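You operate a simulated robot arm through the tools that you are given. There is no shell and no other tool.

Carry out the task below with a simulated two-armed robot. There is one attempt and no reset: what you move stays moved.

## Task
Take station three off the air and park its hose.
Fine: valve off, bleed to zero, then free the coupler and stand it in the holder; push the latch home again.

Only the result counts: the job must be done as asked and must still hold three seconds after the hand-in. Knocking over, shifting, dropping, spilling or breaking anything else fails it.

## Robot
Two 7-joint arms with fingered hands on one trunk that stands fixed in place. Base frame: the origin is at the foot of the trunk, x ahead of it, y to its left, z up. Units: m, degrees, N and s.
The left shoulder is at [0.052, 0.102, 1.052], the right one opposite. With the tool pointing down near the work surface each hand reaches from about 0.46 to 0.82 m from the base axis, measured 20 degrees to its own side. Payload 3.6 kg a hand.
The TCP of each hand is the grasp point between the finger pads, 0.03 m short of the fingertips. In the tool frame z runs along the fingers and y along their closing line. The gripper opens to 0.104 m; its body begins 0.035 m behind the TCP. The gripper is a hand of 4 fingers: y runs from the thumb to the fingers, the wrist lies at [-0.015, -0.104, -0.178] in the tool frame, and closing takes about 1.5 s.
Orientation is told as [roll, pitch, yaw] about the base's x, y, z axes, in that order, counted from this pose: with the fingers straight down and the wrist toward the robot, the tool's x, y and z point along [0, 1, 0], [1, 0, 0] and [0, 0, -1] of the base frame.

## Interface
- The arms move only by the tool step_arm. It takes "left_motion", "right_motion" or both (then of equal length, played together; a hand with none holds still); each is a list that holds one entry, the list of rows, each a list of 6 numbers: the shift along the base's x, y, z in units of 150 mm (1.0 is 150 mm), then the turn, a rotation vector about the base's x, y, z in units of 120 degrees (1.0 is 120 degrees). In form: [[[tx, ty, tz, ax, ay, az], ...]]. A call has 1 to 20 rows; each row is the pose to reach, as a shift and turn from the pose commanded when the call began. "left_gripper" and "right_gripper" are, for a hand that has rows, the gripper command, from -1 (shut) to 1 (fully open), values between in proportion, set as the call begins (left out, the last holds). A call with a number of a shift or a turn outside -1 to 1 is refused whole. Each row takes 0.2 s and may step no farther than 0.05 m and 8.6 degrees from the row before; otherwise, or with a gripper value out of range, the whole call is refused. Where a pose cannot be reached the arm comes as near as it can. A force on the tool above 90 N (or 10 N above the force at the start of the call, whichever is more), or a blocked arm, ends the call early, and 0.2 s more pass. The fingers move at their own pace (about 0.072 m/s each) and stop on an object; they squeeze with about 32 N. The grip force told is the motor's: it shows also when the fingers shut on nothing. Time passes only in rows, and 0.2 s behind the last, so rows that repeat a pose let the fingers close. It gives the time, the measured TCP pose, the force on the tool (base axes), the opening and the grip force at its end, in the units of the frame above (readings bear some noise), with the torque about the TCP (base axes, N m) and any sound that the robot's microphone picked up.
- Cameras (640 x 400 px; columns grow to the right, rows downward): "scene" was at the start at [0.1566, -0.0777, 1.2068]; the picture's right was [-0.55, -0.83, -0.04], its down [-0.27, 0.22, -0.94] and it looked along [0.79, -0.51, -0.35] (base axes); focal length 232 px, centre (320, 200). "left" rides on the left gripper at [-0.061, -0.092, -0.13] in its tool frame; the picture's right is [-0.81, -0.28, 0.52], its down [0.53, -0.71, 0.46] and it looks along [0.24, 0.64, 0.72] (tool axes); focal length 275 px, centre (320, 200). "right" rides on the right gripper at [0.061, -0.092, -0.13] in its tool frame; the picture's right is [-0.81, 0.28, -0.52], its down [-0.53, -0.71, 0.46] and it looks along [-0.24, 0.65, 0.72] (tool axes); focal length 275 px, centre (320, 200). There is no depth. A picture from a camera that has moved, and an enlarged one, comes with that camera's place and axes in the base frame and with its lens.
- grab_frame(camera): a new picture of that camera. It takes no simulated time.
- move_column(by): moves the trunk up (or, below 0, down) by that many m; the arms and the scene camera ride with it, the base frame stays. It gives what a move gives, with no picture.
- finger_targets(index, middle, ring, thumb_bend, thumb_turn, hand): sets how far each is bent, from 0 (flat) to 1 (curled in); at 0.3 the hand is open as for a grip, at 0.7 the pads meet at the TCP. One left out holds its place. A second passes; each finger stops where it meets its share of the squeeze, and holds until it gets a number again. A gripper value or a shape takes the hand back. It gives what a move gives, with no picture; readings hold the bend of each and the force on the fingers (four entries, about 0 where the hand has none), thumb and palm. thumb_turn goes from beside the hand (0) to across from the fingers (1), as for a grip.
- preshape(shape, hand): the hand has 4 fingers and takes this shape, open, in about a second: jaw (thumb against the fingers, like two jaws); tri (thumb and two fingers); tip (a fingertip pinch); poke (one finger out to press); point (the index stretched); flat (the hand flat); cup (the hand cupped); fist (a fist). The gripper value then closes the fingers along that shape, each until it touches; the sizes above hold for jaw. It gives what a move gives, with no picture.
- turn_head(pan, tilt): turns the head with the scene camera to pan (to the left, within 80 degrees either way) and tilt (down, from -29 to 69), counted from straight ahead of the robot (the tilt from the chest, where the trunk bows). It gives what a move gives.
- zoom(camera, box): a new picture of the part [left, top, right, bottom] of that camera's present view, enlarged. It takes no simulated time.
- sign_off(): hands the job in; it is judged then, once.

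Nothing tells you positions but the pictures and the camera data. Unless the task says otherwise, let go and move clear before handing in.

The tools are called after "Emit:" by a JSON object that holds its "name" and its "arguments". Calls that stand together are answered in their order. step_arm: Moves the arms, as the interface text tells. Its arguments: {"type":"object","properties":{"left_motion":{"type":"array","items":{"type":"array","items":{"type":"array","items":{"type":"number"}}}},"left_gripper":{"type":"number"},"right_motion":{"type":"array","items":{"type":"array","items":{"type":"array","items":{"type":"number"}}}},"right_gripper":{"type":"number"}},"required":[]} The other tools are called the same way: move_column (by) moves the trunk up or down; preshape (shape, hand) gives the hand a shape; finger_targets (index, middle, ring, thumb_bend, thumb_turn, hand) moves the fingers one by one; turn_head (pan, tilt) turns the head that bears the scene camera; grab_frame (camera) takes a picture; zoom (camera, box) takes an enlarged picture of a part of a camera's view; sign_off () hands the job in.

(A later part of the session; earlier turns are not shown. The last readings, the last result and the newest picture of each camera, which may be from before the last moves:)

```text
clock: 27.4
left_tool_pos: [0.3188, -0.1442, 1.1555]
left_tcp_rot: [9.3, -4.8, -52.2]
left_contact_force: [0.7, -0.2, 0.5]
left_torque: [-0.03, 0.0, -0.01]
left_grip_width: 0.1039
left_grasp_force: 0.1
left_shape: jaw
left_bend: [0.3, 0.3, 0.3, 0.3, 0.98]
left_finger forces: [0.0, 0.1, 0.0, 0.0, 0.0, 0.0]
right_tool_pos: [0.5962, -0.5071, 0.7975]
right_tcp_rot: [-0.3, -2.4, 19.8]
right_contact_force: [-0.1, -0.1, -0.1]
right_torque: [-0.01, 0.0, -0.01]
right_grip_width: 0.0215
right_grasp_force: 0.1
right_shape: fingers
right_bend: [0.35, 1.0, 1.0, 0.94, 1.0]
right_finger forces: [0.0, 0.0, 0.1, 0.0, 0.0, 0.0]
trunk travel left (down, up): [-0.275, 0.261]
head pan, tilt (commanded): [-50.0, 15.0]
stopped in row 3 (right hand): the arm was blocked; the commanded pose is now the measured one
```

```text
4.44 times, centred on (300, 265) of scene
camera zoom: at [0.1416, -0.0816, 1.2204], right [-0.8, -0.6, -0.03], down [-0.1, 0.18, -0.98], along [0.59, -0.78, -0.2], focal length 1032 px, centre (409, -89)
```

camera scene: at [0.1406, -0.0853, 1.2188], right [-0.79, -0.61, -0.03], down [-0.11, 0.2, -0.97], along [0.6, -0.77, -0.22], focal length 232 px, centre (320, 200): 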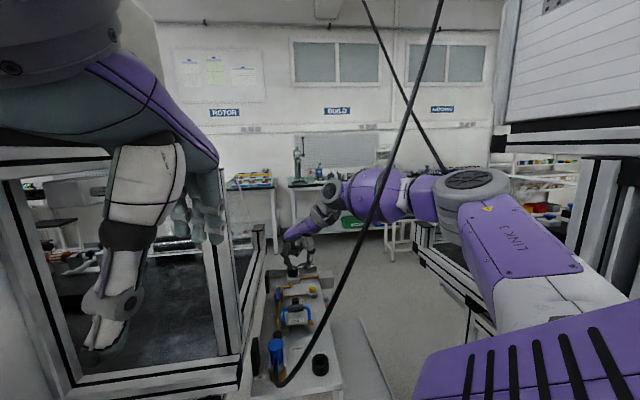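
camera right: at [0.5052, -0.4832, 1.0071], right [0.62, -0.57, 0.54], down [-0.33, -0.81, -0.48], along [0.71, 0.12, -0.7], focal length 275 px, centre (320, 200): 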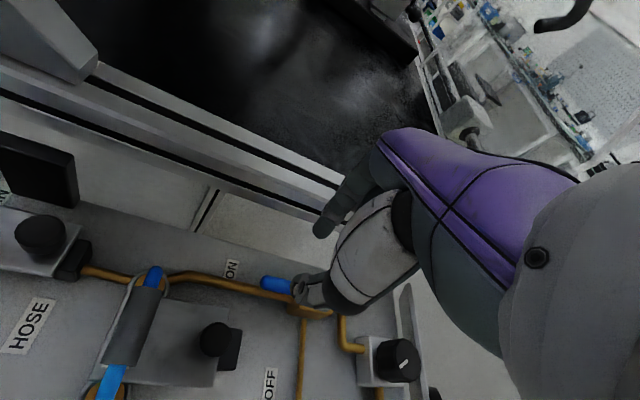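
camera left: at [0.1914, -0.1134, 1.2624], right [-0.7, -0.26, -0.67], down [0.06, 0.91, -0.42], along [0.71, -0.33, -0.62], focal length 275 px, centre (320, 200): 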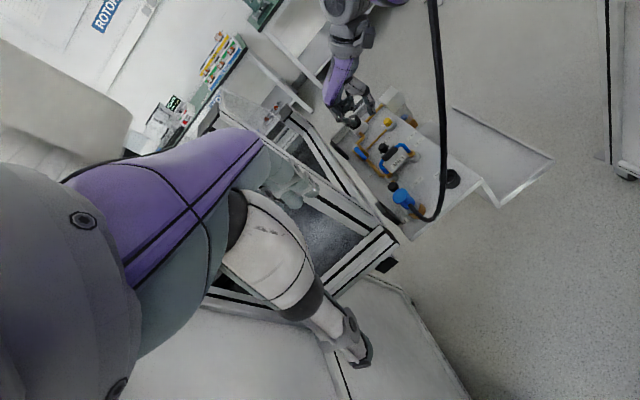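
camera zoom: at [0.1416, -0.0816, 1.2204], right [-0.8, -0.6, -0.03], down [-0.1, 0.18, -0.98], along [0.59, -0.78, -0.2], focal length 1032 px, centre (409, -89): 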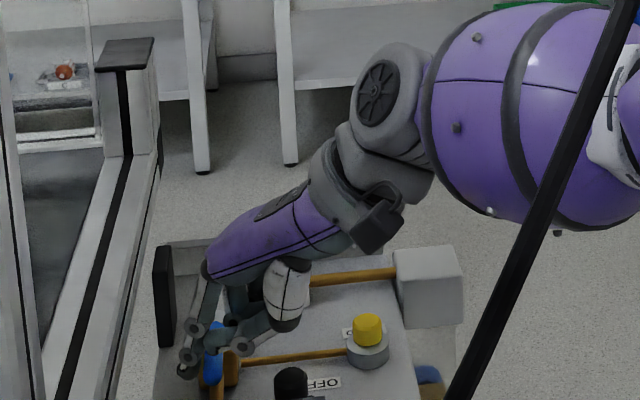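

The index stands beside the lever, free of contact. Now I will sweep it in an arc around the pivot toward OFF, first to about 40°.

Emit:
{"name": "step_arm", "arguments": {"right_motion": [[[-0.051, -0.049, 0, 0, 0, 0], [-0.091, -0.071, 0, 0, 0, -0.008], [-0.127, -0.089, 0, 0, 0, -0.015], [-0.157, -0.115, 0, 0, 0, -0.027], [-0.184, -0.141, 0, 0, 0, -0.04]]]}}

Emit:
{"name": "zoom", "arguments": {"camera": "right", "box": [240, 140, 440, 300]}}

Emit:
{"name": "zoom", "arguments": {"camera": "left", "box": [310, 90, 410, 170]}}

Emit:
{"name": "zoom", "arguments": {"camera": "scene", "box": [250, 220, 350, 310]}}

```text
clock: 28.8
left_tool_pos: [0.3183, -0.1451, 1.1551]
left_tcp_rot: [9.2, -4.9, -52.3]
left_contact_force: [0.7, -0.9, 0.0]
left_torque: [-0.02, 0.04, 0.01]
left_grip_width: 0.1041
left_grasp_force: 0.1
left_shape: jaw
left_bend: [0.3, 0.3, 0.3, 0.3, 0.98]
left_finger forces: [0.0, 0.0, 0.1, 0.0, 0.0, 0.1]
right_tool_pos: [0.5686, -0.5298, 0.7962]
right_tcp_rot: [-0.3, -2.2, 15.0]
right_contact_force: [0.3, 0.5, -0.6]
right_torque: [0.02, 0.01, 0.0]
right_grip_width: 0.0218
right_grasp_force: 0.1
right_shape: fingers
right_bend: [0.34, 1.0, 1.0, 0.94, 1.0]
right_finger forces: [0.2, 0.0, 0.1, 0.1, 0.1, 0.1]
trunk travel left (down, up): [-0.275, 0.261]
head pan, tilt (commanded): [-50.0, 15.0]
stopped in row 5 (right hand): the arm was blocked; the commanded pose is now the measured one
```

```text
2.50 times, centred on (340, 220) of right
camera zoom: at [0.4581, -0.4938, 0.9209], right [0.45, -0.71, 0.53], down [-0.53, -0.7, -0.48], along [0.71, -0.06, -0.7], focal length 688 px, centre (270, 150)
```

zoom: 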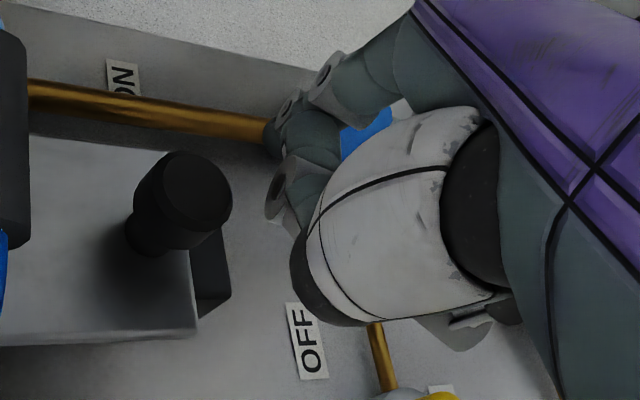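

```text
5.00 times, centred on (360, 130) of left
camera zoom: at [0.192, -0.1139, 1.2668], right [-0.7, -0.26, -0.66], down [0.06, 0.9, -0.42], along [0.71, -0.33, -0.62], focal length 1376 px, centre (120, 550)
```

zoom: 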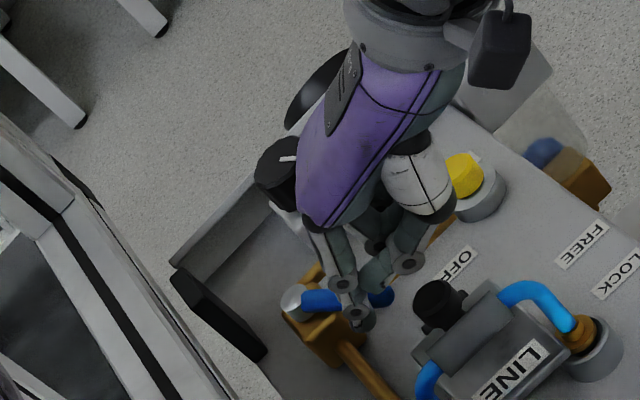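

```text
4.44 times, centred on (300, 265) of scene
camera zoom: at [0.1417, -0.0812, 1.2208], right [-0.8, -0.6, -0.03], down [-0.1, 0.18, -0.98], along [0.59, -0.78, -0.2], focal length 1032 px, centre (409, -89)
```

zoom: 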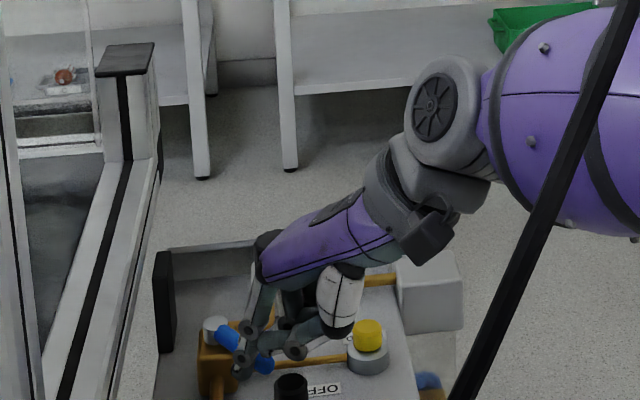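

The lever is following and is now around two thirds of the way. I will continue the arc to the OFF stop.

Emit:
{"name": "step_arm", "arguments": {"right_motion": [[[-0.027, -0.055, 0, 0, 0, -0.025], [-0.027, -0.087, 0, 0, 0, -0.0375], [-0.025, -0.121, 0, 0, 0, -0.05], [-0.01, -0.153, 0, 0, 0, -0.06], [0, -0.17, 0, 0, 0, -0.067]]]}}

Emit:
{"name": "zoom", "arguments": {"camera": "right", "box": [240, 140, 440, 300]}}

Emit:
{"name": "zoom", "arguments": {"camera": "left", "box": [310, 90, 410, 170]}}

Emit:
{"name": "zoom", "arguments": {"camera": "scene", "box": [250, 220, 350, 310]}}

```text
clock: 30.2
left_tool_pos: [0.3165, -0.1482, 1.1557]
left_tcp_rot: [9.5, -4.9, -52.4]
left_contact_force: [-0.7, 0.4, 0.6]
left_torque: [0.01, -0.02, 0.03]
left_grip_width: 0.1038
left_grasp_force: 0.1
left_shape: jaw
left_bend: [0.3, 0.3, 0.3, 0.3, 0.98]
left_finger forces: [0.1, 0.0, 0.1, 0.0, 0.0, 0.0]
right_tool_pos: [0.5701, -0.556, 0.7945]
right_tcp_rot: [0.2, -2.3, 6.9]
right_contact_force: [1.0, 1.3, 0.5]
right_torque: [0.01, 0.02, 0.09]
right_grip_width: 0.0218
right_grasp_force: 1.1
right_shape: fingers
right_bend: [0.35, 1.0, 1.0, 0.94, 1.0]
right_finger forces: [0.9, 0.0, 0.1, 0.0, 0.0, 0.0]
trunk travel left (down, up): [-0.275, 0.261]
head pan, tilt (commanded): [-50.0, 15.0]
stopped in row 5 (right hand): the arm was blocked; the commanded pose is now the measured one
```

```text
2.50 times, centred on (340, 220) of right
camera zoom: at [0.4652, -0.5066, 0.9194], right [0.35, -0.78, 0.53], down [-0.62, -0.61, -0.49], along [0.7, -0.16, -0.7], focal length 688 px, centre (270, 150)
```

zoom: 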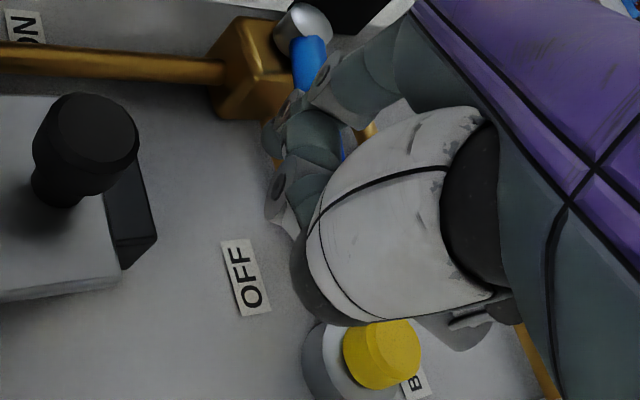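

```text
5.00 times, centred on (360, 130) of left
camera zoom: at [0.1911, -0.1178, 1.2673], right [-0.7, -0.26, -0.67], down [0.06, 0.91, -0.42], along [0.71, -0.34, -0.62], focal length 1376 px, centre (120, 550)
```

zoom: 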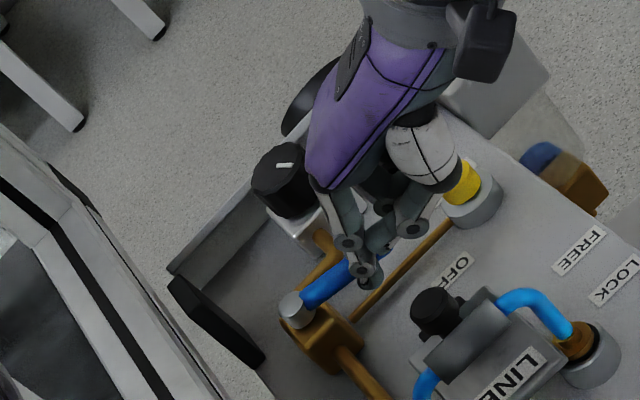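

```text
4.44 times, centred on (300, 265) of scene
camera zoom: at [0.1413, -0.0849, 1.2217], right [-0.81, -0.58, -0.03], down [-0.09, 0.17, -0.98], along [0.58, -0.79, -0.19], focal length 1032 px, centre (409, -89)
```

zoom: 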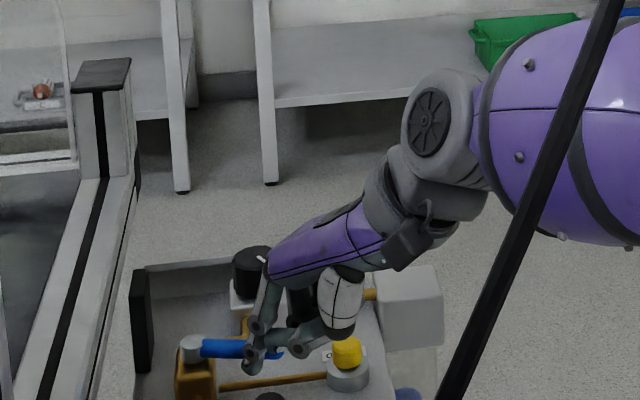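

The lever is nearly at OFF, perhaps 10° short, with hardly any resistance. I will nudge it further along the arc until it stops.

Emit:
{"name": "step_arm", "arguments": {"right_motion": [[[0.024, -0.023, 0, 0, 0, 0], [0.048, -0.046, 0, 0, 0, 0], [0.07, -0.066, 0, 0, 0, 0], [0.09, -0.086, 0, 0, 0, 0]]]}}

Emit:
{"name": "zoom", "arguments": {"camera": "right", "box": [240, 100, 440, 260]}}

Emit:
{"name": "zoom", "arguments": {"camera": "left", "box": [310, 90, 410, 170]}}

Emit:
{"name": "zoom", "arguments": {"camera": "scene", "box": [250, 220, 350, 310]}}

```text
clock: 31.4
left_tool_pos: [0.3142, -0.1508, 1.1571]
left_tcp_rot: [9.7, -4.9, -52.7]
left_contact_force: [-0.9, -0.5, -0.1]
left_torque: [-0.02, -0.1, 0.0]
left_grip_width: 0.104
left_grasp_force: 0.1
left_shape: jaw
left_bend: [0.3, 0.3, 0.3, 0.3, 0.98]
left_finger forces: [0.0, 0.0, 0.1, 0.0, 0.0, 0.1]
right_tool_pos: [0.5806, -0.5677, 0.7945]
right_tcp_rot: [0.3, -2.1, 7.2]
right_contact_force: [-5.8, 5.2, -1.4]
right_torque: [0.07, 0.17, 0.28]
right_grip_width: 0.0196
right_grasp_force: 3.6
right_shape: fingers
right_bend: [0.39, 1.0, 1.0, 0.94, 1.0]
right_finger forces: [7.0, 0.0, 0.1, 0.1, 0.0, 0.0]
trunk travel left (down, up): [-0.275, 0.261]
head pan, tilt (commanded): [-50.0, 15.0]
stopped in row 4 (right hand): the arm was blocked; the commanded pose is now the measured one
```

```text
2.50 times, centred on (340, 180) of right
camera zoom: at [0.4766, -0.5189, 0.9194], right [0.36, -0.78, 0.52], down [-0.62, -0.61, -0.48], along [0.7, -0.15, -0.7], focal length 688 px, centre (270, 250)
```

zoom: 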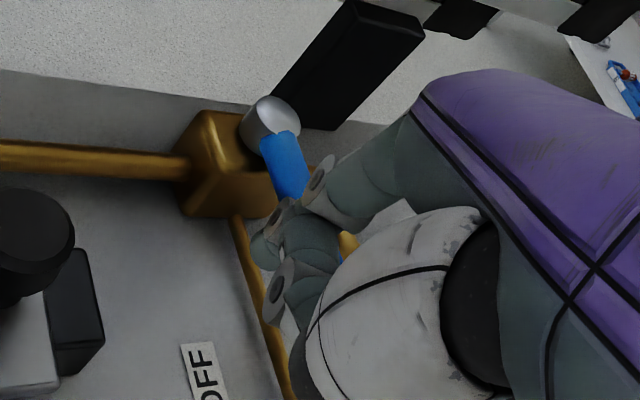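

```text
5.00 times, centred on (360, 130) of left
camera zoom: at [0.188, -0.1192, 1.2671], right [-0.7, -0.26, -0.67], down [0.07, 0.91, -0.42], along [0.71, -0.34, -0.62], focal length 1376 px, centre (120, 550)
```

zoom: 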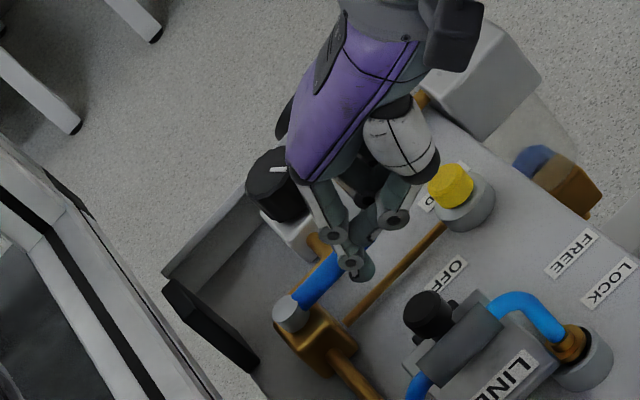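

```text
4.44 times, centred on (300, 265) of scene
camera zoom: at [0.1384, -0.0857, 1.222], right [-0.82, -0.57, -0.03], down [-0.08, 0.17, -0.98], along [0.57, -0.8, -0.19], focal length 1032 px, centre (409, -89)
```

zoom: 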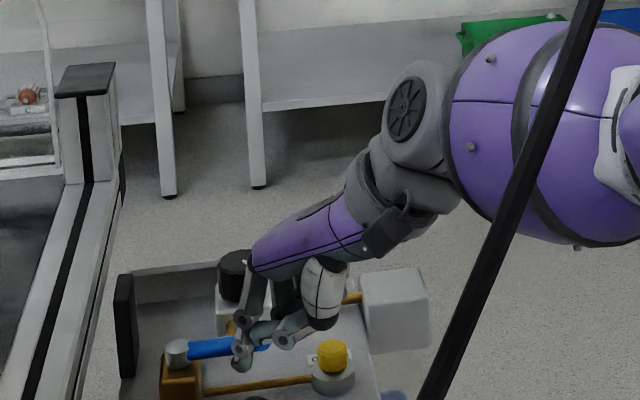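

The finger met a firm stop (about 7 N) and the lever now lies along the bleed pipe, at OFF. I will back away from the lever, lift, and look at it.

Emit:
{"name": "step_arm", "arguments": {"right_motion": [[[-0.04, 0.04, 0, 0, 0, 0], [-0.09, 0.08, 0, 0, 0, 0], [-0.12, 0.06, 0.2, 0, 0, 0], [-0.15, 0, 0.4, 0, 0, 0], [-0.2, -0.1, 0.5, 0, 0, 0], [-0.3, -0.2, 0.5, 0, 0, 0]]]}}

Emit:
{"name": "grab_frame", "arguments": {"camera": "right"}}

Emit:
{"name": "zoom", "arguments": {"camera": "left", "box": [310, 90, 410, 170]}}

Emit:
{"name": "zoom", "arguments": {"camera": "scene", "box": [250, 220, 350, 310]}}

```text
clock: 33.0
left_tool_pos: [0.3055, -0.1582, 1.155]
left_tcp_rot: [9.9, -4.4, -53.3]
left_contact_force: [0.6, 0.3, 0.1]
left_torque: [-0.05, 0.07, -0.02]
left_grip_width: 0.1041
left_grasp_force: 0.1
left_shape: jaw
left_bend: [0.3, 0.3, 0.3, 0.3, 0.98]
left_finger forces: [0.1, 0.0, 0.0, 0.1, 0.0, 0.0]
right_tool_pos: [0.5282, -0.6028, 0.8671]
right_tcp_rot: [0.4, -2.6, 7.1]
right_contact_force: [-0.1, -0.3, -0.8]
right_torque: [0.08, 0.0, 0.01]
right_grip_width: 0.0216
right_grasp_force: 0.1
right_shape: fingers
right_bend: [0.35, 1.0, 1.0, 0.94, 1.0]
right_finger forces: [0.1, 0.0, 0.1, 0.0, 0.0, 0.1]
trunk travel left (down, up): [-0.275, 0.261]
head pan, tilt (commanded): [-50.0, 15.0]
stopped in row 6 (right hand): the arm was blocked; the commanded pose is now the measured one
```

```text
taken
camera right: at [0.4229, -0.554, 0.9921], right [0.35, -0.78, 0.52], down [-0.62, -0.61, -0.49], along [0.7, -0.15, -0.7], focal length 275 px, centre (320, 200)
```

right: 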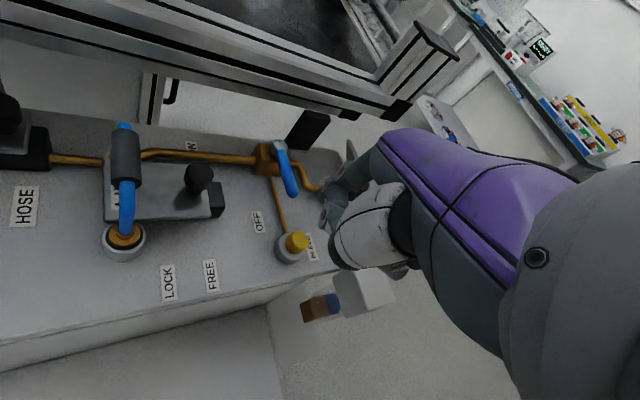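

```text
5.00 times, centred on (360, 130) of left
camera zoom: at [0.1787, -0.1276, 1.266], right [-0.7, -0.24, -0.67], down [0.07, 0.91, -0.41], along [0.71, -0.34, -0.62], focal length 1376 px, centre (120, 550)
```

zoom: 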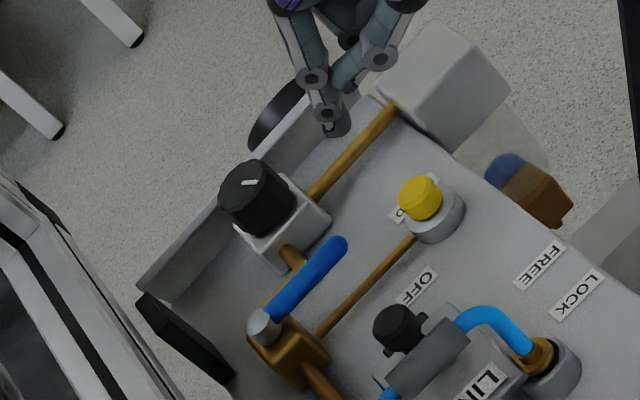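

```text
4.44 times, centred on (300, 265) of scene
camera zoom: at [0.1296, -0.0918, 1.2216], right [-0.83, -0.56, -0.04], down [-0.08, 0.19, -0.98], along [0.55, -0.81, -0.2], focal length 1032 px, centre (409, -89)
```

zoom: 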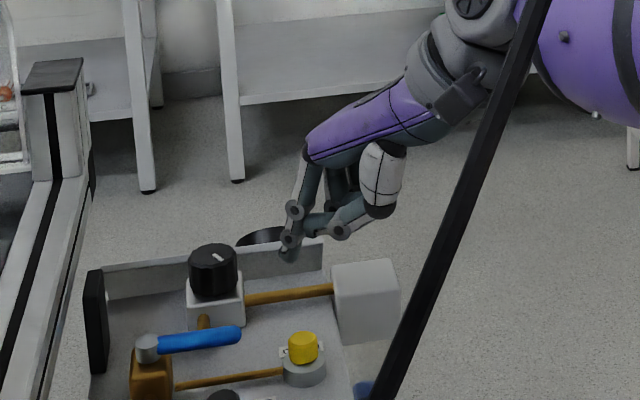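

The lever is at OFF, parallel to the bleed pipe. The left arm keeps drifting (it rests against the head), so I will ease it slightly forward and away first.

Emit:
{"name": "step_arm", "arguments": {"left_motion": [[[0.05, 0.07, 0.05, 0, 0, 0], [0.1, 0.14, 0.1, 0, 0, 0], [0.15, 0.2, 0.13, 0, 0, 0]]]}}

Emit:
{"name": "grab_frame", "arguments": {"camera": "scene"}}

Emit:
{"name": "grab_frame", "arguments": {"camera": "left"}}

```text
clock: 34.0
left_tool_pos: [0.3161, -0.1404, 1.1684]
left_tcp_rot: [10.5, -3.3, -56.4]
left_contact_force: [0.5, -0.5, 0.2]
left_torque: [-0.02, 0.05, 0.0]
left_grip_width: 0.1038
left_grasp_force: 0.0
left_shape: jaw
left_bend: [0.3, 0.3, 0.3, 0.3, 0.98]
left_finger forces: [0.1, 0.0, 0.0, 0.0, 0.0, 0.0]
right_tool_pos: [0.5363, -0.5932, 0.8698]
right_tcp_rot: [0.0, -2.2, 7.4]
right_contact_force: [-0.6, -0.8, 0.2]
right_torque: [0.08, 0.07, -0.01]
right_grip_width: 0.0217
right_grasp_force: 0.1
right_shape: fingers
right_bend: [0.35, 1.0, 1.0, 0.94, 1.0]
right_finger forces: [0.0, 0.0, 0.0, 0.0, 0.0, 0.0]
trunk travel left (down, up): [-0.275, 0.261]
head pan, tilt (commanded): [-50.0, 15.0]
stopped in row 3 (left hand): the arm was blocked; the commanded pose is now the measured one
```

```text
taken
camera scene: at [0.1452, -0.0777, 1.2219], right [-0.78, -0.62, -0.03], down [-0.1, 0.17, -0.98], along [0.62, -0.76, -0.2], focal length 232 px, centre (320, 200)
```

scene: 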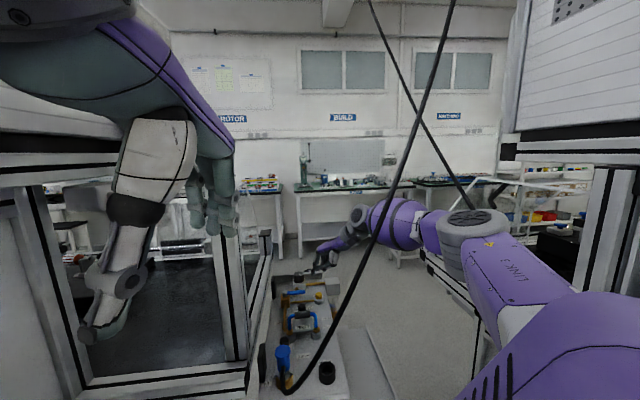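

```text
taken
camera left: at [0.193, -0.1028, 1.2798], right [-0.71, -0.19, -0.67], down [0.13, 0.91, -0.39], along [0.69, -0.36, -0.63], focal length 275 px, centre (320, 200)
```

left: 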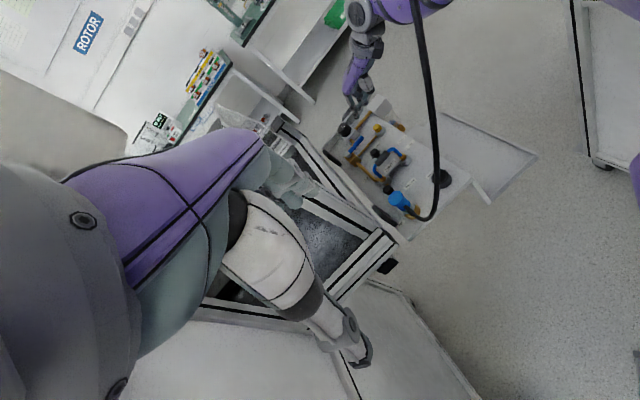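

Moving the left arm shifted the trunk slightly (both hands share it), so I will leave the left arm alone from now on. Next I place the right index above the yellow bleed button and check.

Emit:
{"name": "step_arm", "arguments": {"right_motion": [[[0, -0.04, -0.1, 0, 0, 0], [0, -0.081, -0.2, 0, 0, 0], [0, -0.081, -0.25, 0, 0, 0]]]}}

Emit:
{"name": "grab_frame", "arguments": {"camera": "right"}}

Emit:
{"name": "zoom", "arguments": {"camera": "left", "box": [320, 80, 420, 160]}}

Emit:
{"name": "zoom", "arguments": {"camera": "scene", "box": [250, 220, 350, 310]}}

```text
clock: 35.0
left_tool_pos: [0.318, -0.1399, 1.1684]
left_tcp_rot: [10.8, -3.6, -56.4]
left_contact_force: [0.9, -0.7, -0.5]
left_torque: [0.04, 0.02, 0.01]
left_grip_width: 0.1044
left_grasp_force: 0.0
left_shape: jaw
left_bend: [0.3, 0.3, 0.3, 0.3, 0.98]
left_finger forces: [0.1, 0.0, 0.0, 0.1, 0.1, 0.1]
right_tool_pos: [0.535, -0.6075, 0.8286]
right_tcp_rot: [0.1, -2.1, 7.2]
right_contact_force: [-0.9, -0.4, -0.5]
right_torque: [-0.02, 0.02, 0.0]
right_grip_width: 0.0216
right_grasp_force: 0.0
right_shape: fingers
right_bend: [0.35, 1.0, 1.0, 0.94, 1.0]
right_finger forces: [0.0, 0.0, 0.1, 0.1, 0.0, 0.0]
trunk travel left (down, up): [-0.275, 0.261]
head pan, tilt (commanded): [-50.0, 15.0]
stopped in row 3 (right hand): the arm was blocked; the commanded pose is now the measured one
```

```text
taken
camera right: at [0.4323, -0.5581, 0.9549], right [0.36, -0.77, 0.53], down [-0.62, -0.61, -0.48], along [0.7, -0.16, -0.7], focal length 275 px, centre (320, 200)
```

right: 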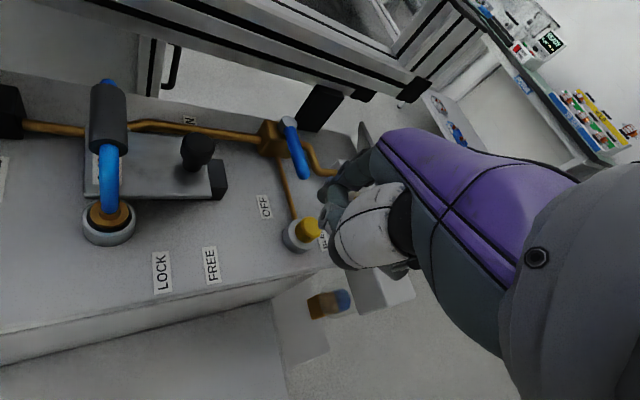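

```text
5.00 times, centred on (370, 120) of left
camera zoom: at [0.193, -0.1032, 1.279], right [-0.71, -0.19, -0.68], down [0.13, 0.91, -0.39], along [0.69, -0.36, -0.62], focal length 1376 px, centre (70, 600)
```

zoom: 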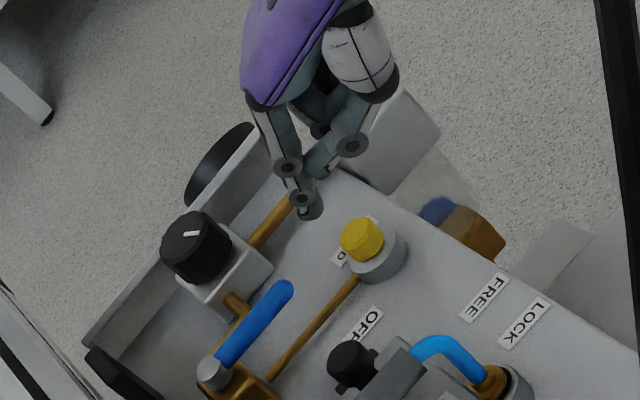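

```text
4.44 times, centred on (300, 265) of scene
camera zoom: at [0.1455, -0.0783, 1.2209], right [-0.78, -0.62, -0.03], down [-0.1, 0.17, -0.98], along [0.61, -0.77, -0.19], focal length 1032 px, centre (409, -89)
```

zoom: 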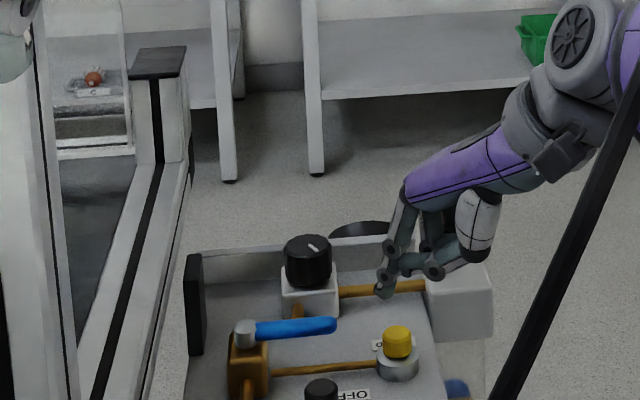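

The index is about 1 cm off the button's centre. I will shift it over the button and press down gently, listening for the bleed.

Emit:
{"name": "step_arm", "arguments": {"right_motion": [[[-0.058, -0.057, -0.08, 0, 0, 0], [-0.058, -0.057, -0.147, 0, 0, 0], [-0.058, -0.057, -0.19, 0, 0, 0], [-0.058, -0.057, -0.23, 0, 0, 0]]]}}

Emit:
{"name": "zoom", "arguments": {"camera": "right", "box": [240, 140, 440, 300]}}

Emit:
{"name": "zoom", "arguments": {"camera": "left", "box": [340, 90, 420, 150]}}

Emit:
{"name": "zoom", "arguments": {"camera": "scene", "box": [270, 240, 350, 310]}}

```text
clock: 36.2
left_tool_pos: [0.3176, -0.1389, 1.1691]
left_tcp_rot: [10.7, -3.6, -56.5]
left_contact_force: [0.1, -0.5, -0.3]
left_torque: [-0.05, -0.02, 0.03]
left_grip_width: 0.1039
left_grasp_force: 0.0
left_shape: jaw
left_bend: [0.3, 0.3, 0.3, 0.3, 0.98]
left_finger forces: [0.0, 0.1, 0.0, 0.0, 0.0, 0.0]
right_tool_pos: [0.5281, -0.6162, 0.7947]
right_tcp_rot: [0.1, -2.2, 7.0]
right_contact_force: [0.1, 0.2, -0.5]
right_torque: [0.01, 0.01, -0.03]
right_grip_width: 0.0217
right_grasp_force: 0.0
right_shape: fingers
right_bend: [0.35, 1.0, 1.0, 0.94, 1.0]
right_finger forces: [0.0, 0.0, 0.1, 0.1, 0.0, 0.1]
trunk travel left (down, up): [-0.275, 0.261]
head pan, tilt (commanded): [-50.0, 15.0]
stopped in row 4 (right hand): the arm was blocked; the commanded pose is now the measured one
```

```text
2.50 times, centred on (340, 220) of right
camera zoom: at [0.424, -0.5666, 0.9207], right [0.36, -0.77, 0.53], down [-0.62, -0.61, -0.48], along [0.7, -0.16, -0.7], focal length 688 px, centre (270, 150)
```

zoom: 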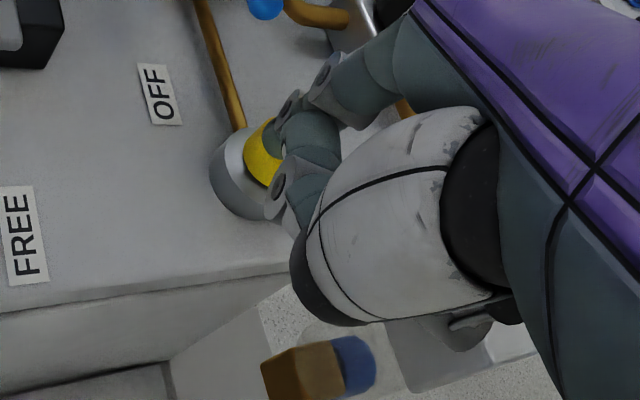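

```text
6.67 times, centred on (380, 120) of left
camera zoom: at [0.193, -0.1031, 1.2794], right [-0.71, -0.19, -0.68], down [0.13, 0.91, -0.39], along [0.69, -0.36, -0.62], focal length 1835 px, centre (-80, 733)
```

zoom: 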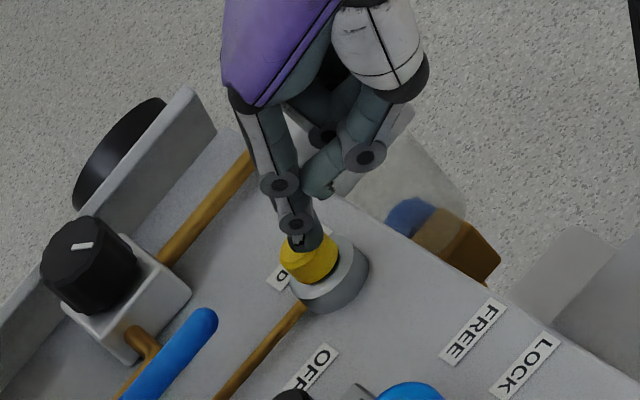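

```text
5.71 times, centred on (310, 275) of scene
camera zoom: at [0.1454, -0.078, 1.221], right [-0.79, -0.62, -0.03], down [-0.1, 0.17, -0.98], along [0.61, -0.77, -0.19], focal length 1328 px, centre (377, -229)
```

zoom: 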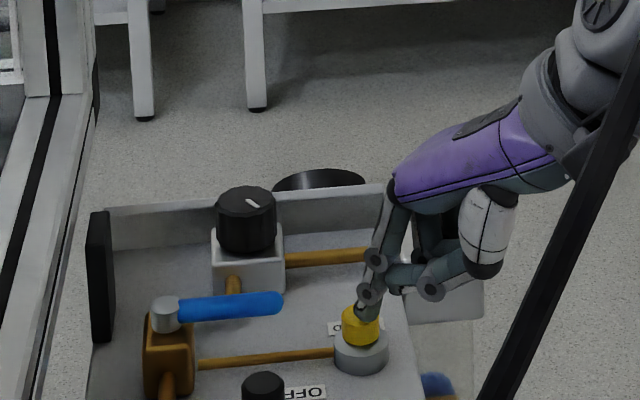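

The index sits just on top of the yellow button. Now I press down in small steps and hold.

Emit:
{"name": "step_arm", "arguments": {"right_motion": [[[0, 0, -0.03, 0, 0, 0], [0, 0, -0.06, 0, 0, 0], [0, 0, -0.09, 0, 0, 0], [0, 0, -0.11, 0, 0, 0]]]}}

Emit:
{"name": "zoom", "arguments": {"camera": "left", "box": [340, 90, 420, 150]}}

Emit:
{"name": "zoom", "arguments": {"camera": "scene", "box": [270, 240, 350, 310]}}

```text
clock: 37.2
left_tool_pos: [0.3173, -0.1391, 1.1687]
left_tcp_rot: [10.7, -3.6, -56.5]
left_contact_force: [-0.3, -0.1, -0.8]
left_torque: [0.01, -0.01, 0.0]
left_grip_width: 0.104
left_grasp_force: 0.0
left_shape: jaw
left_bend: [0.3, 0.3, 0.3, 0.3, 0.98]
left_finger forces: [0.1, 0.1, 0.0, 0.1, 0.0, 0.0]
right_tool_pos: [0.5298, -0.6158, 0.7813]
right_tcp_rot: [0.1, -2.5, 6.8]
right_contact_force: [-11.9, 2.7, 28.8]
right_torque: [0.35, -1.28, 0.23]
right_grip_width: 0.0215
right_grasp_force: 15.0
right_shape: fingers
right_bend: [0.35, 1.0, 1.0, 0.94, 1.0]
right_finger forces: [30.1, 0.0, 0.0, 0.1, 0.0, 0.0]
trunk travel left (down, up): [-0.275, 0.261]
head pan, tilt (commanded): [-50.0, 15.0]
```

```text
6.67 times, centred on (380, 120) of left
camera zoom: at [0.1929, -0.1029, 1.2798], right [-0.71, -0.19, -0.67], down [0.13, 0.91, -0.39], along [0.69, -0.36, -0.63], focal length 1835 px, centre (-80, 733)
```

zoom: 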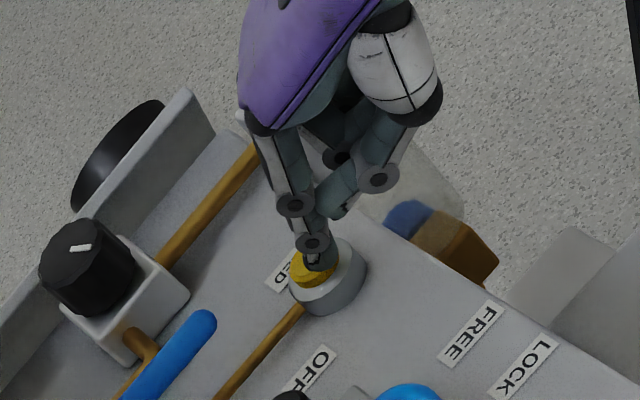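

```text
5.71 times, centred on (310, 275) of scene
camera zoom: at [0.1456, -0.0783, 1.2215], right [-0.78, -0.62, -0.03], down [-0.1, 0.17, -0.98], along [0.62, -0.76, -0.2], focal length 1328 px, centre (377, -229)
```

zoom: 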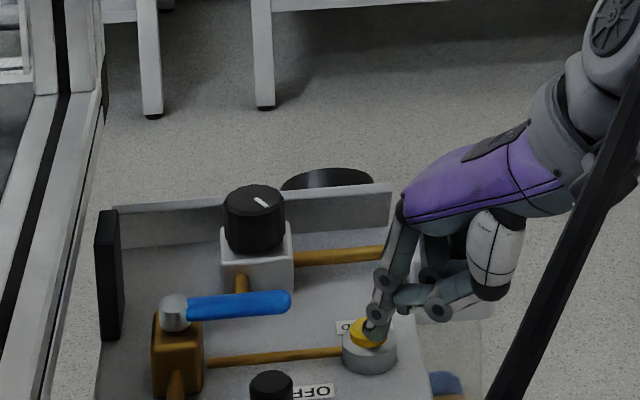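

The button is pushed in with about 29 N. I will hold it there for a few seconds and listen.

Emit:
{"name": "step_arm", "arguments": {"right_motion": [[[0, 0, 0, 0, 0, 0], [0, 0, 0, 0, 0, 0], [0, 0, 0, 0, 0, 0], [0, 0, 0, 0, 0, 0], [0, 0, 0, 0, 0, 0], [0, 0, 0, 0, 0, 0], [0, 0, 0, 0, 0, 0], [0, 0, 0, 0, 0, 0], [0, 0, 0, 0, 0, 0], [0, 0, 0, 0, 0, 0]]]}}

Emit:
{"name": "grab_frame", "arguments": {"camera": "right"}}

Emit:
{"name": "grab_frame", "arguments": {"camera": "left"}}

```text
clock: 39.4
left_tool_pos: [0.3166, -0.1388, 1.1676]
left_tcp_rot: [10.7, -3.5, -56.4]
left_contact_force: [0.3, -0.8, -0.1]
left_torque: [0.01, 0.0, -0.01]
left_grip_width: 0.1039
left_grasp_force: 0.0
left_shape: jaw
left_bend: [0.3, 0.3, 0.3, 0.3, 0.98]
left_finger forces: [0.1, 0.0, 0.1, 0.0, 0.0, 0.1]
right_tool_pos: [0.5295, -0.6161, 0.7802]
right_tcp_rot: [0.1, -2.2, 7.2]
right_contact_force: [-15.6, 0.6, 36.1]
right_torque: [0.43, -1.77, 0.29]
right_grip_width: 0.0215
right_grasp_force: 19.8
right_shape: fingers
right_bend: [0.35, 1.0, 1.0, 0.94, 1.0]
right_finger forces: [38.6, 0.0, 0.1, 0.0, 0.0, 0.0]
trunk travel left (down, up): [-0.275, 0.261]
head pan, tilt (commanded): [-50.0, 15.0]
```

```text
taken
camera right: at [0.4249, -0.5672, 0.905], right [0.35, -0.77, 0.53], down [-0.62, -0.61, -0.48], along [0.7, -0.16, -0.7], focal length 275 px, centre (320, 200)
```

right: 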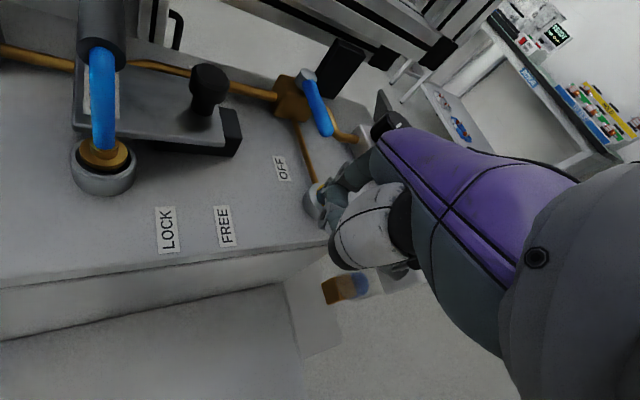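

```text
taken
camera left: at [0.1927, -0.1029, 1.2796], right [-0.71, -0.19, -0.68], down [0.13, 0.91, -0.39], along [0.69, -0.36, -0.62], focal length 275 px, centre (320, 200)
```

left: 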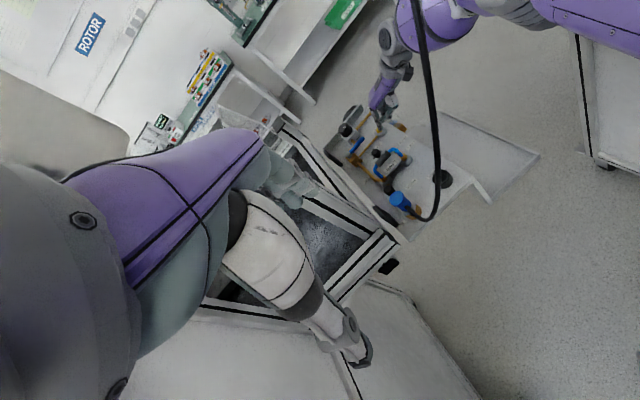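

The button is fully in, though I hear nothing reported. I will hold it several seconds more to be sure the line has bled down.

Emit:
{"name": "step_arm", "arguments": {"right_motion": [[[0, 0, 0, 0, 0, 0], [0, 0, 0, 0, 0, 0], [0, 0, 0, 0, 0, 0], [0, 0, 0, 0, 0, 0], [0, 0, 0, 0, 0, 0], [0, 0, 0, 0, 0, 0], [0, 0, 0, 0, 0, 0], [0, 0, 0, 0, 0, 0], [0, 0, 0, 0, 0, 0], [0, 0, 0, 0, 0, 0], [0, 0, 0, 0, 0, 0], [0, 0, 0, 0, 0, 0], [0, 0, 0, 0, 0, 0], [0, 0, 0, 0, 0, 0], [0, 0, 0, 0, 0, 0], [0, 0, 0, 0, 0, 0], [0, 0, 0, 0, 0, 0], [0, 0, 0, 0, 0, 0], [0, 0, 0, 0, 0, 0], [0, 0, 0, 0, 0, 0]]]}}

Emit:
{"name": "zoom", "arguments": {"camera": "scene", "box": [270, 240, 350, 310]}}

Emit:
{"name": "zoom", "arguments": {"camera": "right", "box": [360, 60, 560, 200]}}

```text
clock: 43.6
left_tool_pos: [0.3179, -0.1391, 1.1684]
left_tcp_rot: [10.8, -3.5, -56.5]
left_contact_force: [0.2, 0.2, 0.2]
left_torque: [0.01, -0.01, 0.0]
left_grip_width: 0.104
left_grasp_force: 0.0
left_shape: jaw
left_bend: [0.3, 0.3, 0.3, 0.3, 0.98]
left_finger forces: [0.0, 0.0, 0.0, 0.0, 0.0, 0.0]
right_tool_pos: [0.5292, -0.6173, 0.7793]
right_tcp_rot: [0.1, -2.3, 7.1]
right_contact_force: [-16.3, 2.5, 37.0]
right_torque: [0.43, -1.75, 0.24]
right_grip_width: 0.0216
right_grasp_force: 19.4
right_shape: fingers
right_bend: [0.36, 1.0, 1.0, 0.94, 1.0]
right_finger forces: [38.9, 0.0, 0.0, 0.0, 0.0, 0.1]
trunk travel left (down, up): [-0.275, 0.261]
head pan, tilt (commanded): [-50.0, 15.0]
```

```text
5.71 times, centred on (310, 275) of scene
camera zoom: at [0.1452, -0.0788, 1.2215], right [-0.79, -0.62, -0.03], down [-0.1, 0.17, -0.98], along [0.61, -0.77, -0.19], focal length 1328 px, centre (377, -229)
```

zoom: 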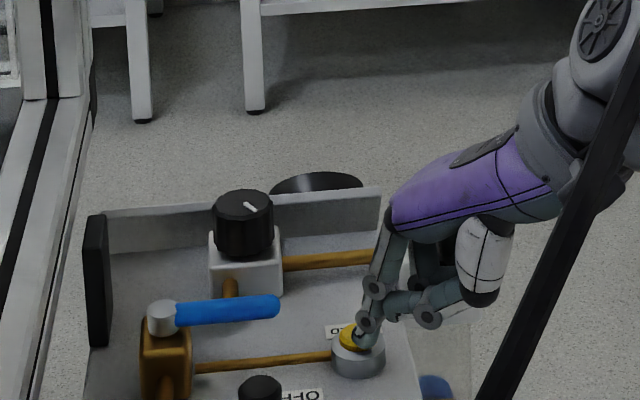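

```text
2.86 times, centred on (460, 130) of right
camera zoom: at [0.425, -0.5673, 0.905], right [0.35, -0.77, 0.53], down [-0.62, -0.61, -0.48], along [0.7, -0.16, -0.7], focal length 786 px, centre (-80, 400)
```

zoom: 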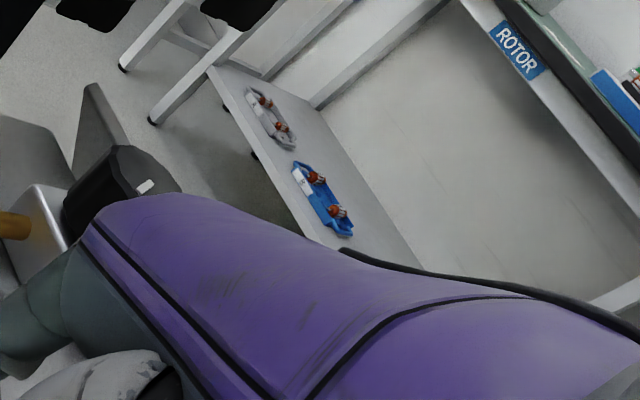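

Emit:
{"name": "zoom", "arguments": {"camera": "left", "box": [340, 95, 375, 120]}}

Emit:
{"name": "zoom", "arguments": {"camera": "scene", "box": [295, 255, 325, 275]}}

```text
16.00 times, centred on (358, 108) of left
camera zoom: at [0.1925, -0.1029, 1.2795], right [-0.71, -0.19, -0.68], down [0.13, 0.91, -0.39], along [0.69, -0.36, -0.62], focal length 4404 px, centre (-280, 1680)
```

zoom: 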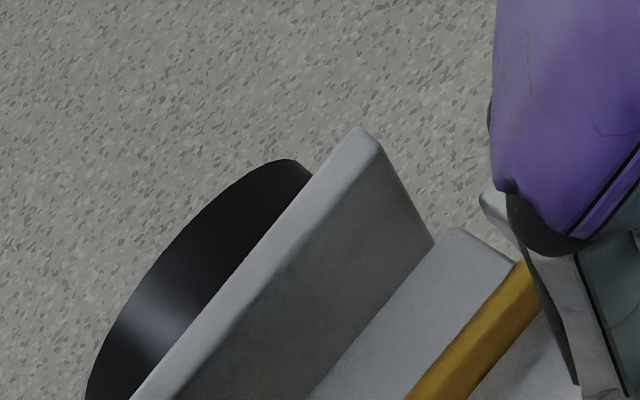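

```text
16.00 times, centred on (310, 265) of scene
camera zoom: at [0.1452, -0.0788, 1.2215], right [-0.79, -0.62, -0.03], down [-0.1, 0.17, -0.98], along [0.61, -0.77, -0.19], focal length 3717 px, centre (480, -840)
```

zoom: 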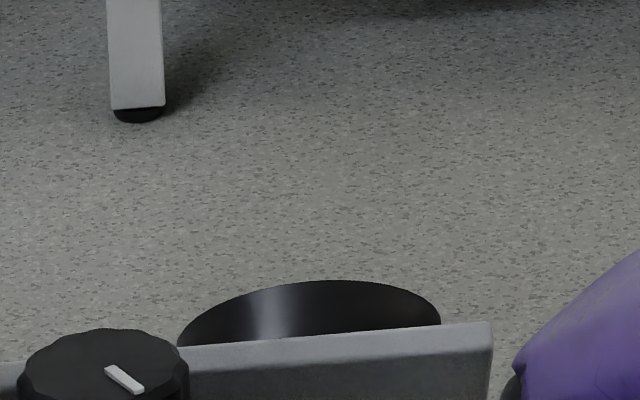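

The gauge faces away from the robot and cannot be read from here, so I will keep bleeding a good while longer for certainty.

Emit:
{"name": "step_arm", "arguments": {"right_motion": [[[0, 0, 0, 0, 0, 0], [0, 0, 0, 0, 0, 0], [0, 0, 0, 0, 0, 0], [0, 0, 0, 0, 0, 0], [0, 0, 0, 0, 0, 0], [0, 0, 0, 0, 0, 0], [0, 0, 0, 0, 0, 0], [0, 0, 0, 0, 0, 0], [0, 0, 0, 0, 0, 0], [0, 0, 0, 0, 0, 0], [0, 0, 0, 0, 0, 0], [0, 0, 0, 0, 0, 0], [0, 0, 0, 0, 0, 0], [0, 0, 0, 0, 0, 0], [0, 0, 0, 0, 0, 0], [0, 0, 0, 0, 0, 0], [0, 0, 0, 0, 0, 0], [0, 0, 0, 0, 0, 0], [0, 0, 0, 0, 0, 0], [0, 0, 0, 0, 0, 0]]]}}

Emit:
{"name": "step_arm", "arguments": {"right_motion": [[[0, 0, 0, 0, 0, 0], [0, 0, 0, 0, 0, 0], [0, 0, 0, 0, 0, 0], [0, 0, 0, 0, 0, 0], [0, 0, 0, 0, 0, 0], [0, 0, 0, 0, 0, 0], [0, 0, 0, 0, 0, 0], [0, 0, 0, 0, 0, 0], [0, 0, 0, 0, 0, 0], [0, 0, 0, 0, 0, 0], [0, 0, 0, 0, 0, 0], [0, 0, 0, 0, 0, 0], [0, 0, 0, 0, 0, 0], [0, 0, 0, 0, 0, 0], [0, 0, 0, 0, 0, 0], [0, 0, 0, 0, 0, 0], [0, 0, 0, 0, 0, 0], [0, 0, 0, 0, 0, 0], [0, 0, 0, 0, 0, 0], [0, 0, 0, 0, 0, 0]]]}}

```text
clock: 47.8
left_tool_pos: [0.3178, -0.139, 1.1681]
left_tcp_rot: [10.9, -3.7, -56.5]
left_contact_force: [0.1, 0.6, 0.6]
left_torque: [0.0, 0.02, 0.02]
left_grip_width: 0.1042
left_grasp_force: 0.0
left_shape: jaw
left_bend: [0.3, 0.3, 0.3, 0.3, 0.98]
left_finger forces: [0.0, 0.0, 0.0, 0.1, 0.1, 0.0]
right_tool_pos: [0.5293, -0.6171, 0.7797]
right_tcp_rot: [0.2, -2.2, 7.0]
right_contact_force: [-16.3, 1.7, 36.6]
right_torque: [0.41, -1.79, 0.24]
right_grip_width: 0.0214
right_grasp_force: 19.5
right_shape: fingers
right_bend: [0.36, 1.0, 1.0, 0.94, 1.0]
right_finger forces: [39.3, 0.0, 0.0, 0.0, 0.0, 0.0]
trunk travel left (down, up): [-0.275, 0.261]
head pan, tilt (commanded): [-50.0, 15.0]
```

```text
clock: 52.0
left_tool_pos: [0.3169, -0.1393, 1.168]
left_tcp_rot: [10.9, -3.7, -56.5]
left_contact_force: [-0.4, 1.3, 0.4]
left_torque: [0.01, 0.0, -0.04]
left_grip_width: 0.1042
left_grasp_force: 0.0
left_shape: jaw
left_bend: [0.3, 0.3, 0.3, 0.3, 0.98]
left_finger forces: [0.0, 0.0, 0.0, 0.0, 0.1, 0.1]
right_tool_pos: [0.529, -0.6167, 0.7798]
right_tcp_rot: [0.1, -2.4, 7.1]
right_contact_force: [-16.3, 1.9, 37.0]
right_torque: [0.41, -1.76, 0.28]
right_grip_width: 0.0216
right_grasp_force: 20.0
right_shape: fingers
right_bend: [0.36, 1.0, 1.0, 0.94, 1.0]
right_finger forces: [39.5, 0.0, 0.0, 0.0, 0.0, 0.0]
trunk travel left (down, up): [-0.275, 0.261]
head pan, tilt (commanded): [-50.0, 15.0]
```

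I have bled for about 15 seconds. Now I lift off the button and bring the hand back over the near part of the panel to look at the latch.

Emit:
{"name": "step_arm", "arguments": {"right_motion": [[[0, 0, 0.2, 0, 0, 0], [0, 0, 0.45, 0, 0, 0], [-0.1, 0.2, 0.7, 0, 0, 0.05], [-0.25, 0.45, 0.8, 0, 0, 0.1], [-0.4, 0.68, 0.8, 0, 0, 0.15], [-0.527, 0.9, 0.8, 0, 0, 0.19]]]}}

Emit:
{"name": "grab_frame", "arguments": {"camera": "right"}}

Emit:
{"name": "zoom", "arguments": {"camera": "left", "box": [330, 90, 480, 230]}}

Emit:
{"name": "zoom", "arguments": {"camera": "scene", "box": [240, 240, 400, 400]}}

```text
refused: row 3 steps farther than a row can; nothing moved
```

```text
taken
camera right: at [0.4251, -0.5673, 0.905], right [0.35, -0.77, 0.53], down [-0.62, -0.61, -0.48], along [0.7, -0.16, -0.7], focal length 275 px, centre (320, 200)
```

right: 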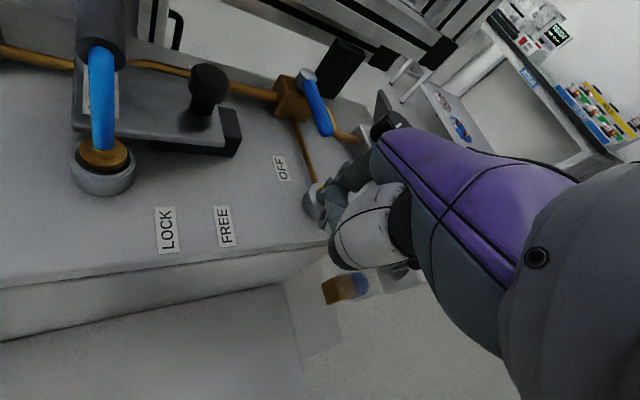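

```text
2.86 times, centred on (405, 160) of left
camera zoom: at [0.1925, -0.103, 1.2796], right [-0.71, -0.19, -0.68], down [0.13, 0.91, -0.39], along [0.69, -0.36, -0.62], focal length 786 px, centre (77, 314)
```

zoom: 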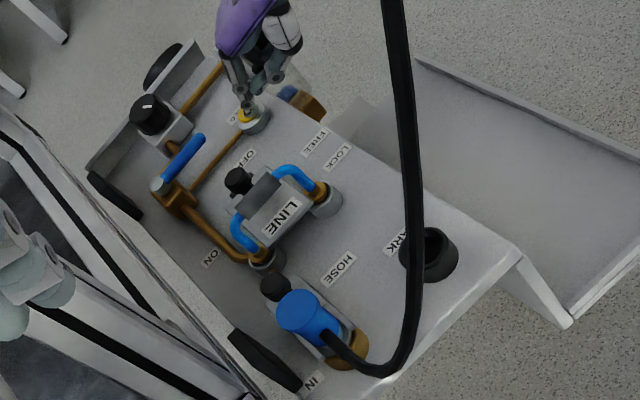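

```text
2.50 times, centred on (320, 320) of scene
camera zoom: at [0.145, -0.0792, 1.2214], right [-0.79, -0.61, -0.03], down [-0.1, 0.17, -0.98], along [0.61, -0.77, -0.19], focal length 581 px, centre (320, -100)
```

zoom: 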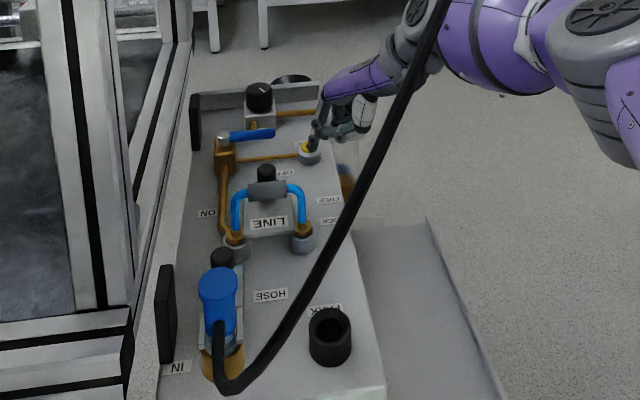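

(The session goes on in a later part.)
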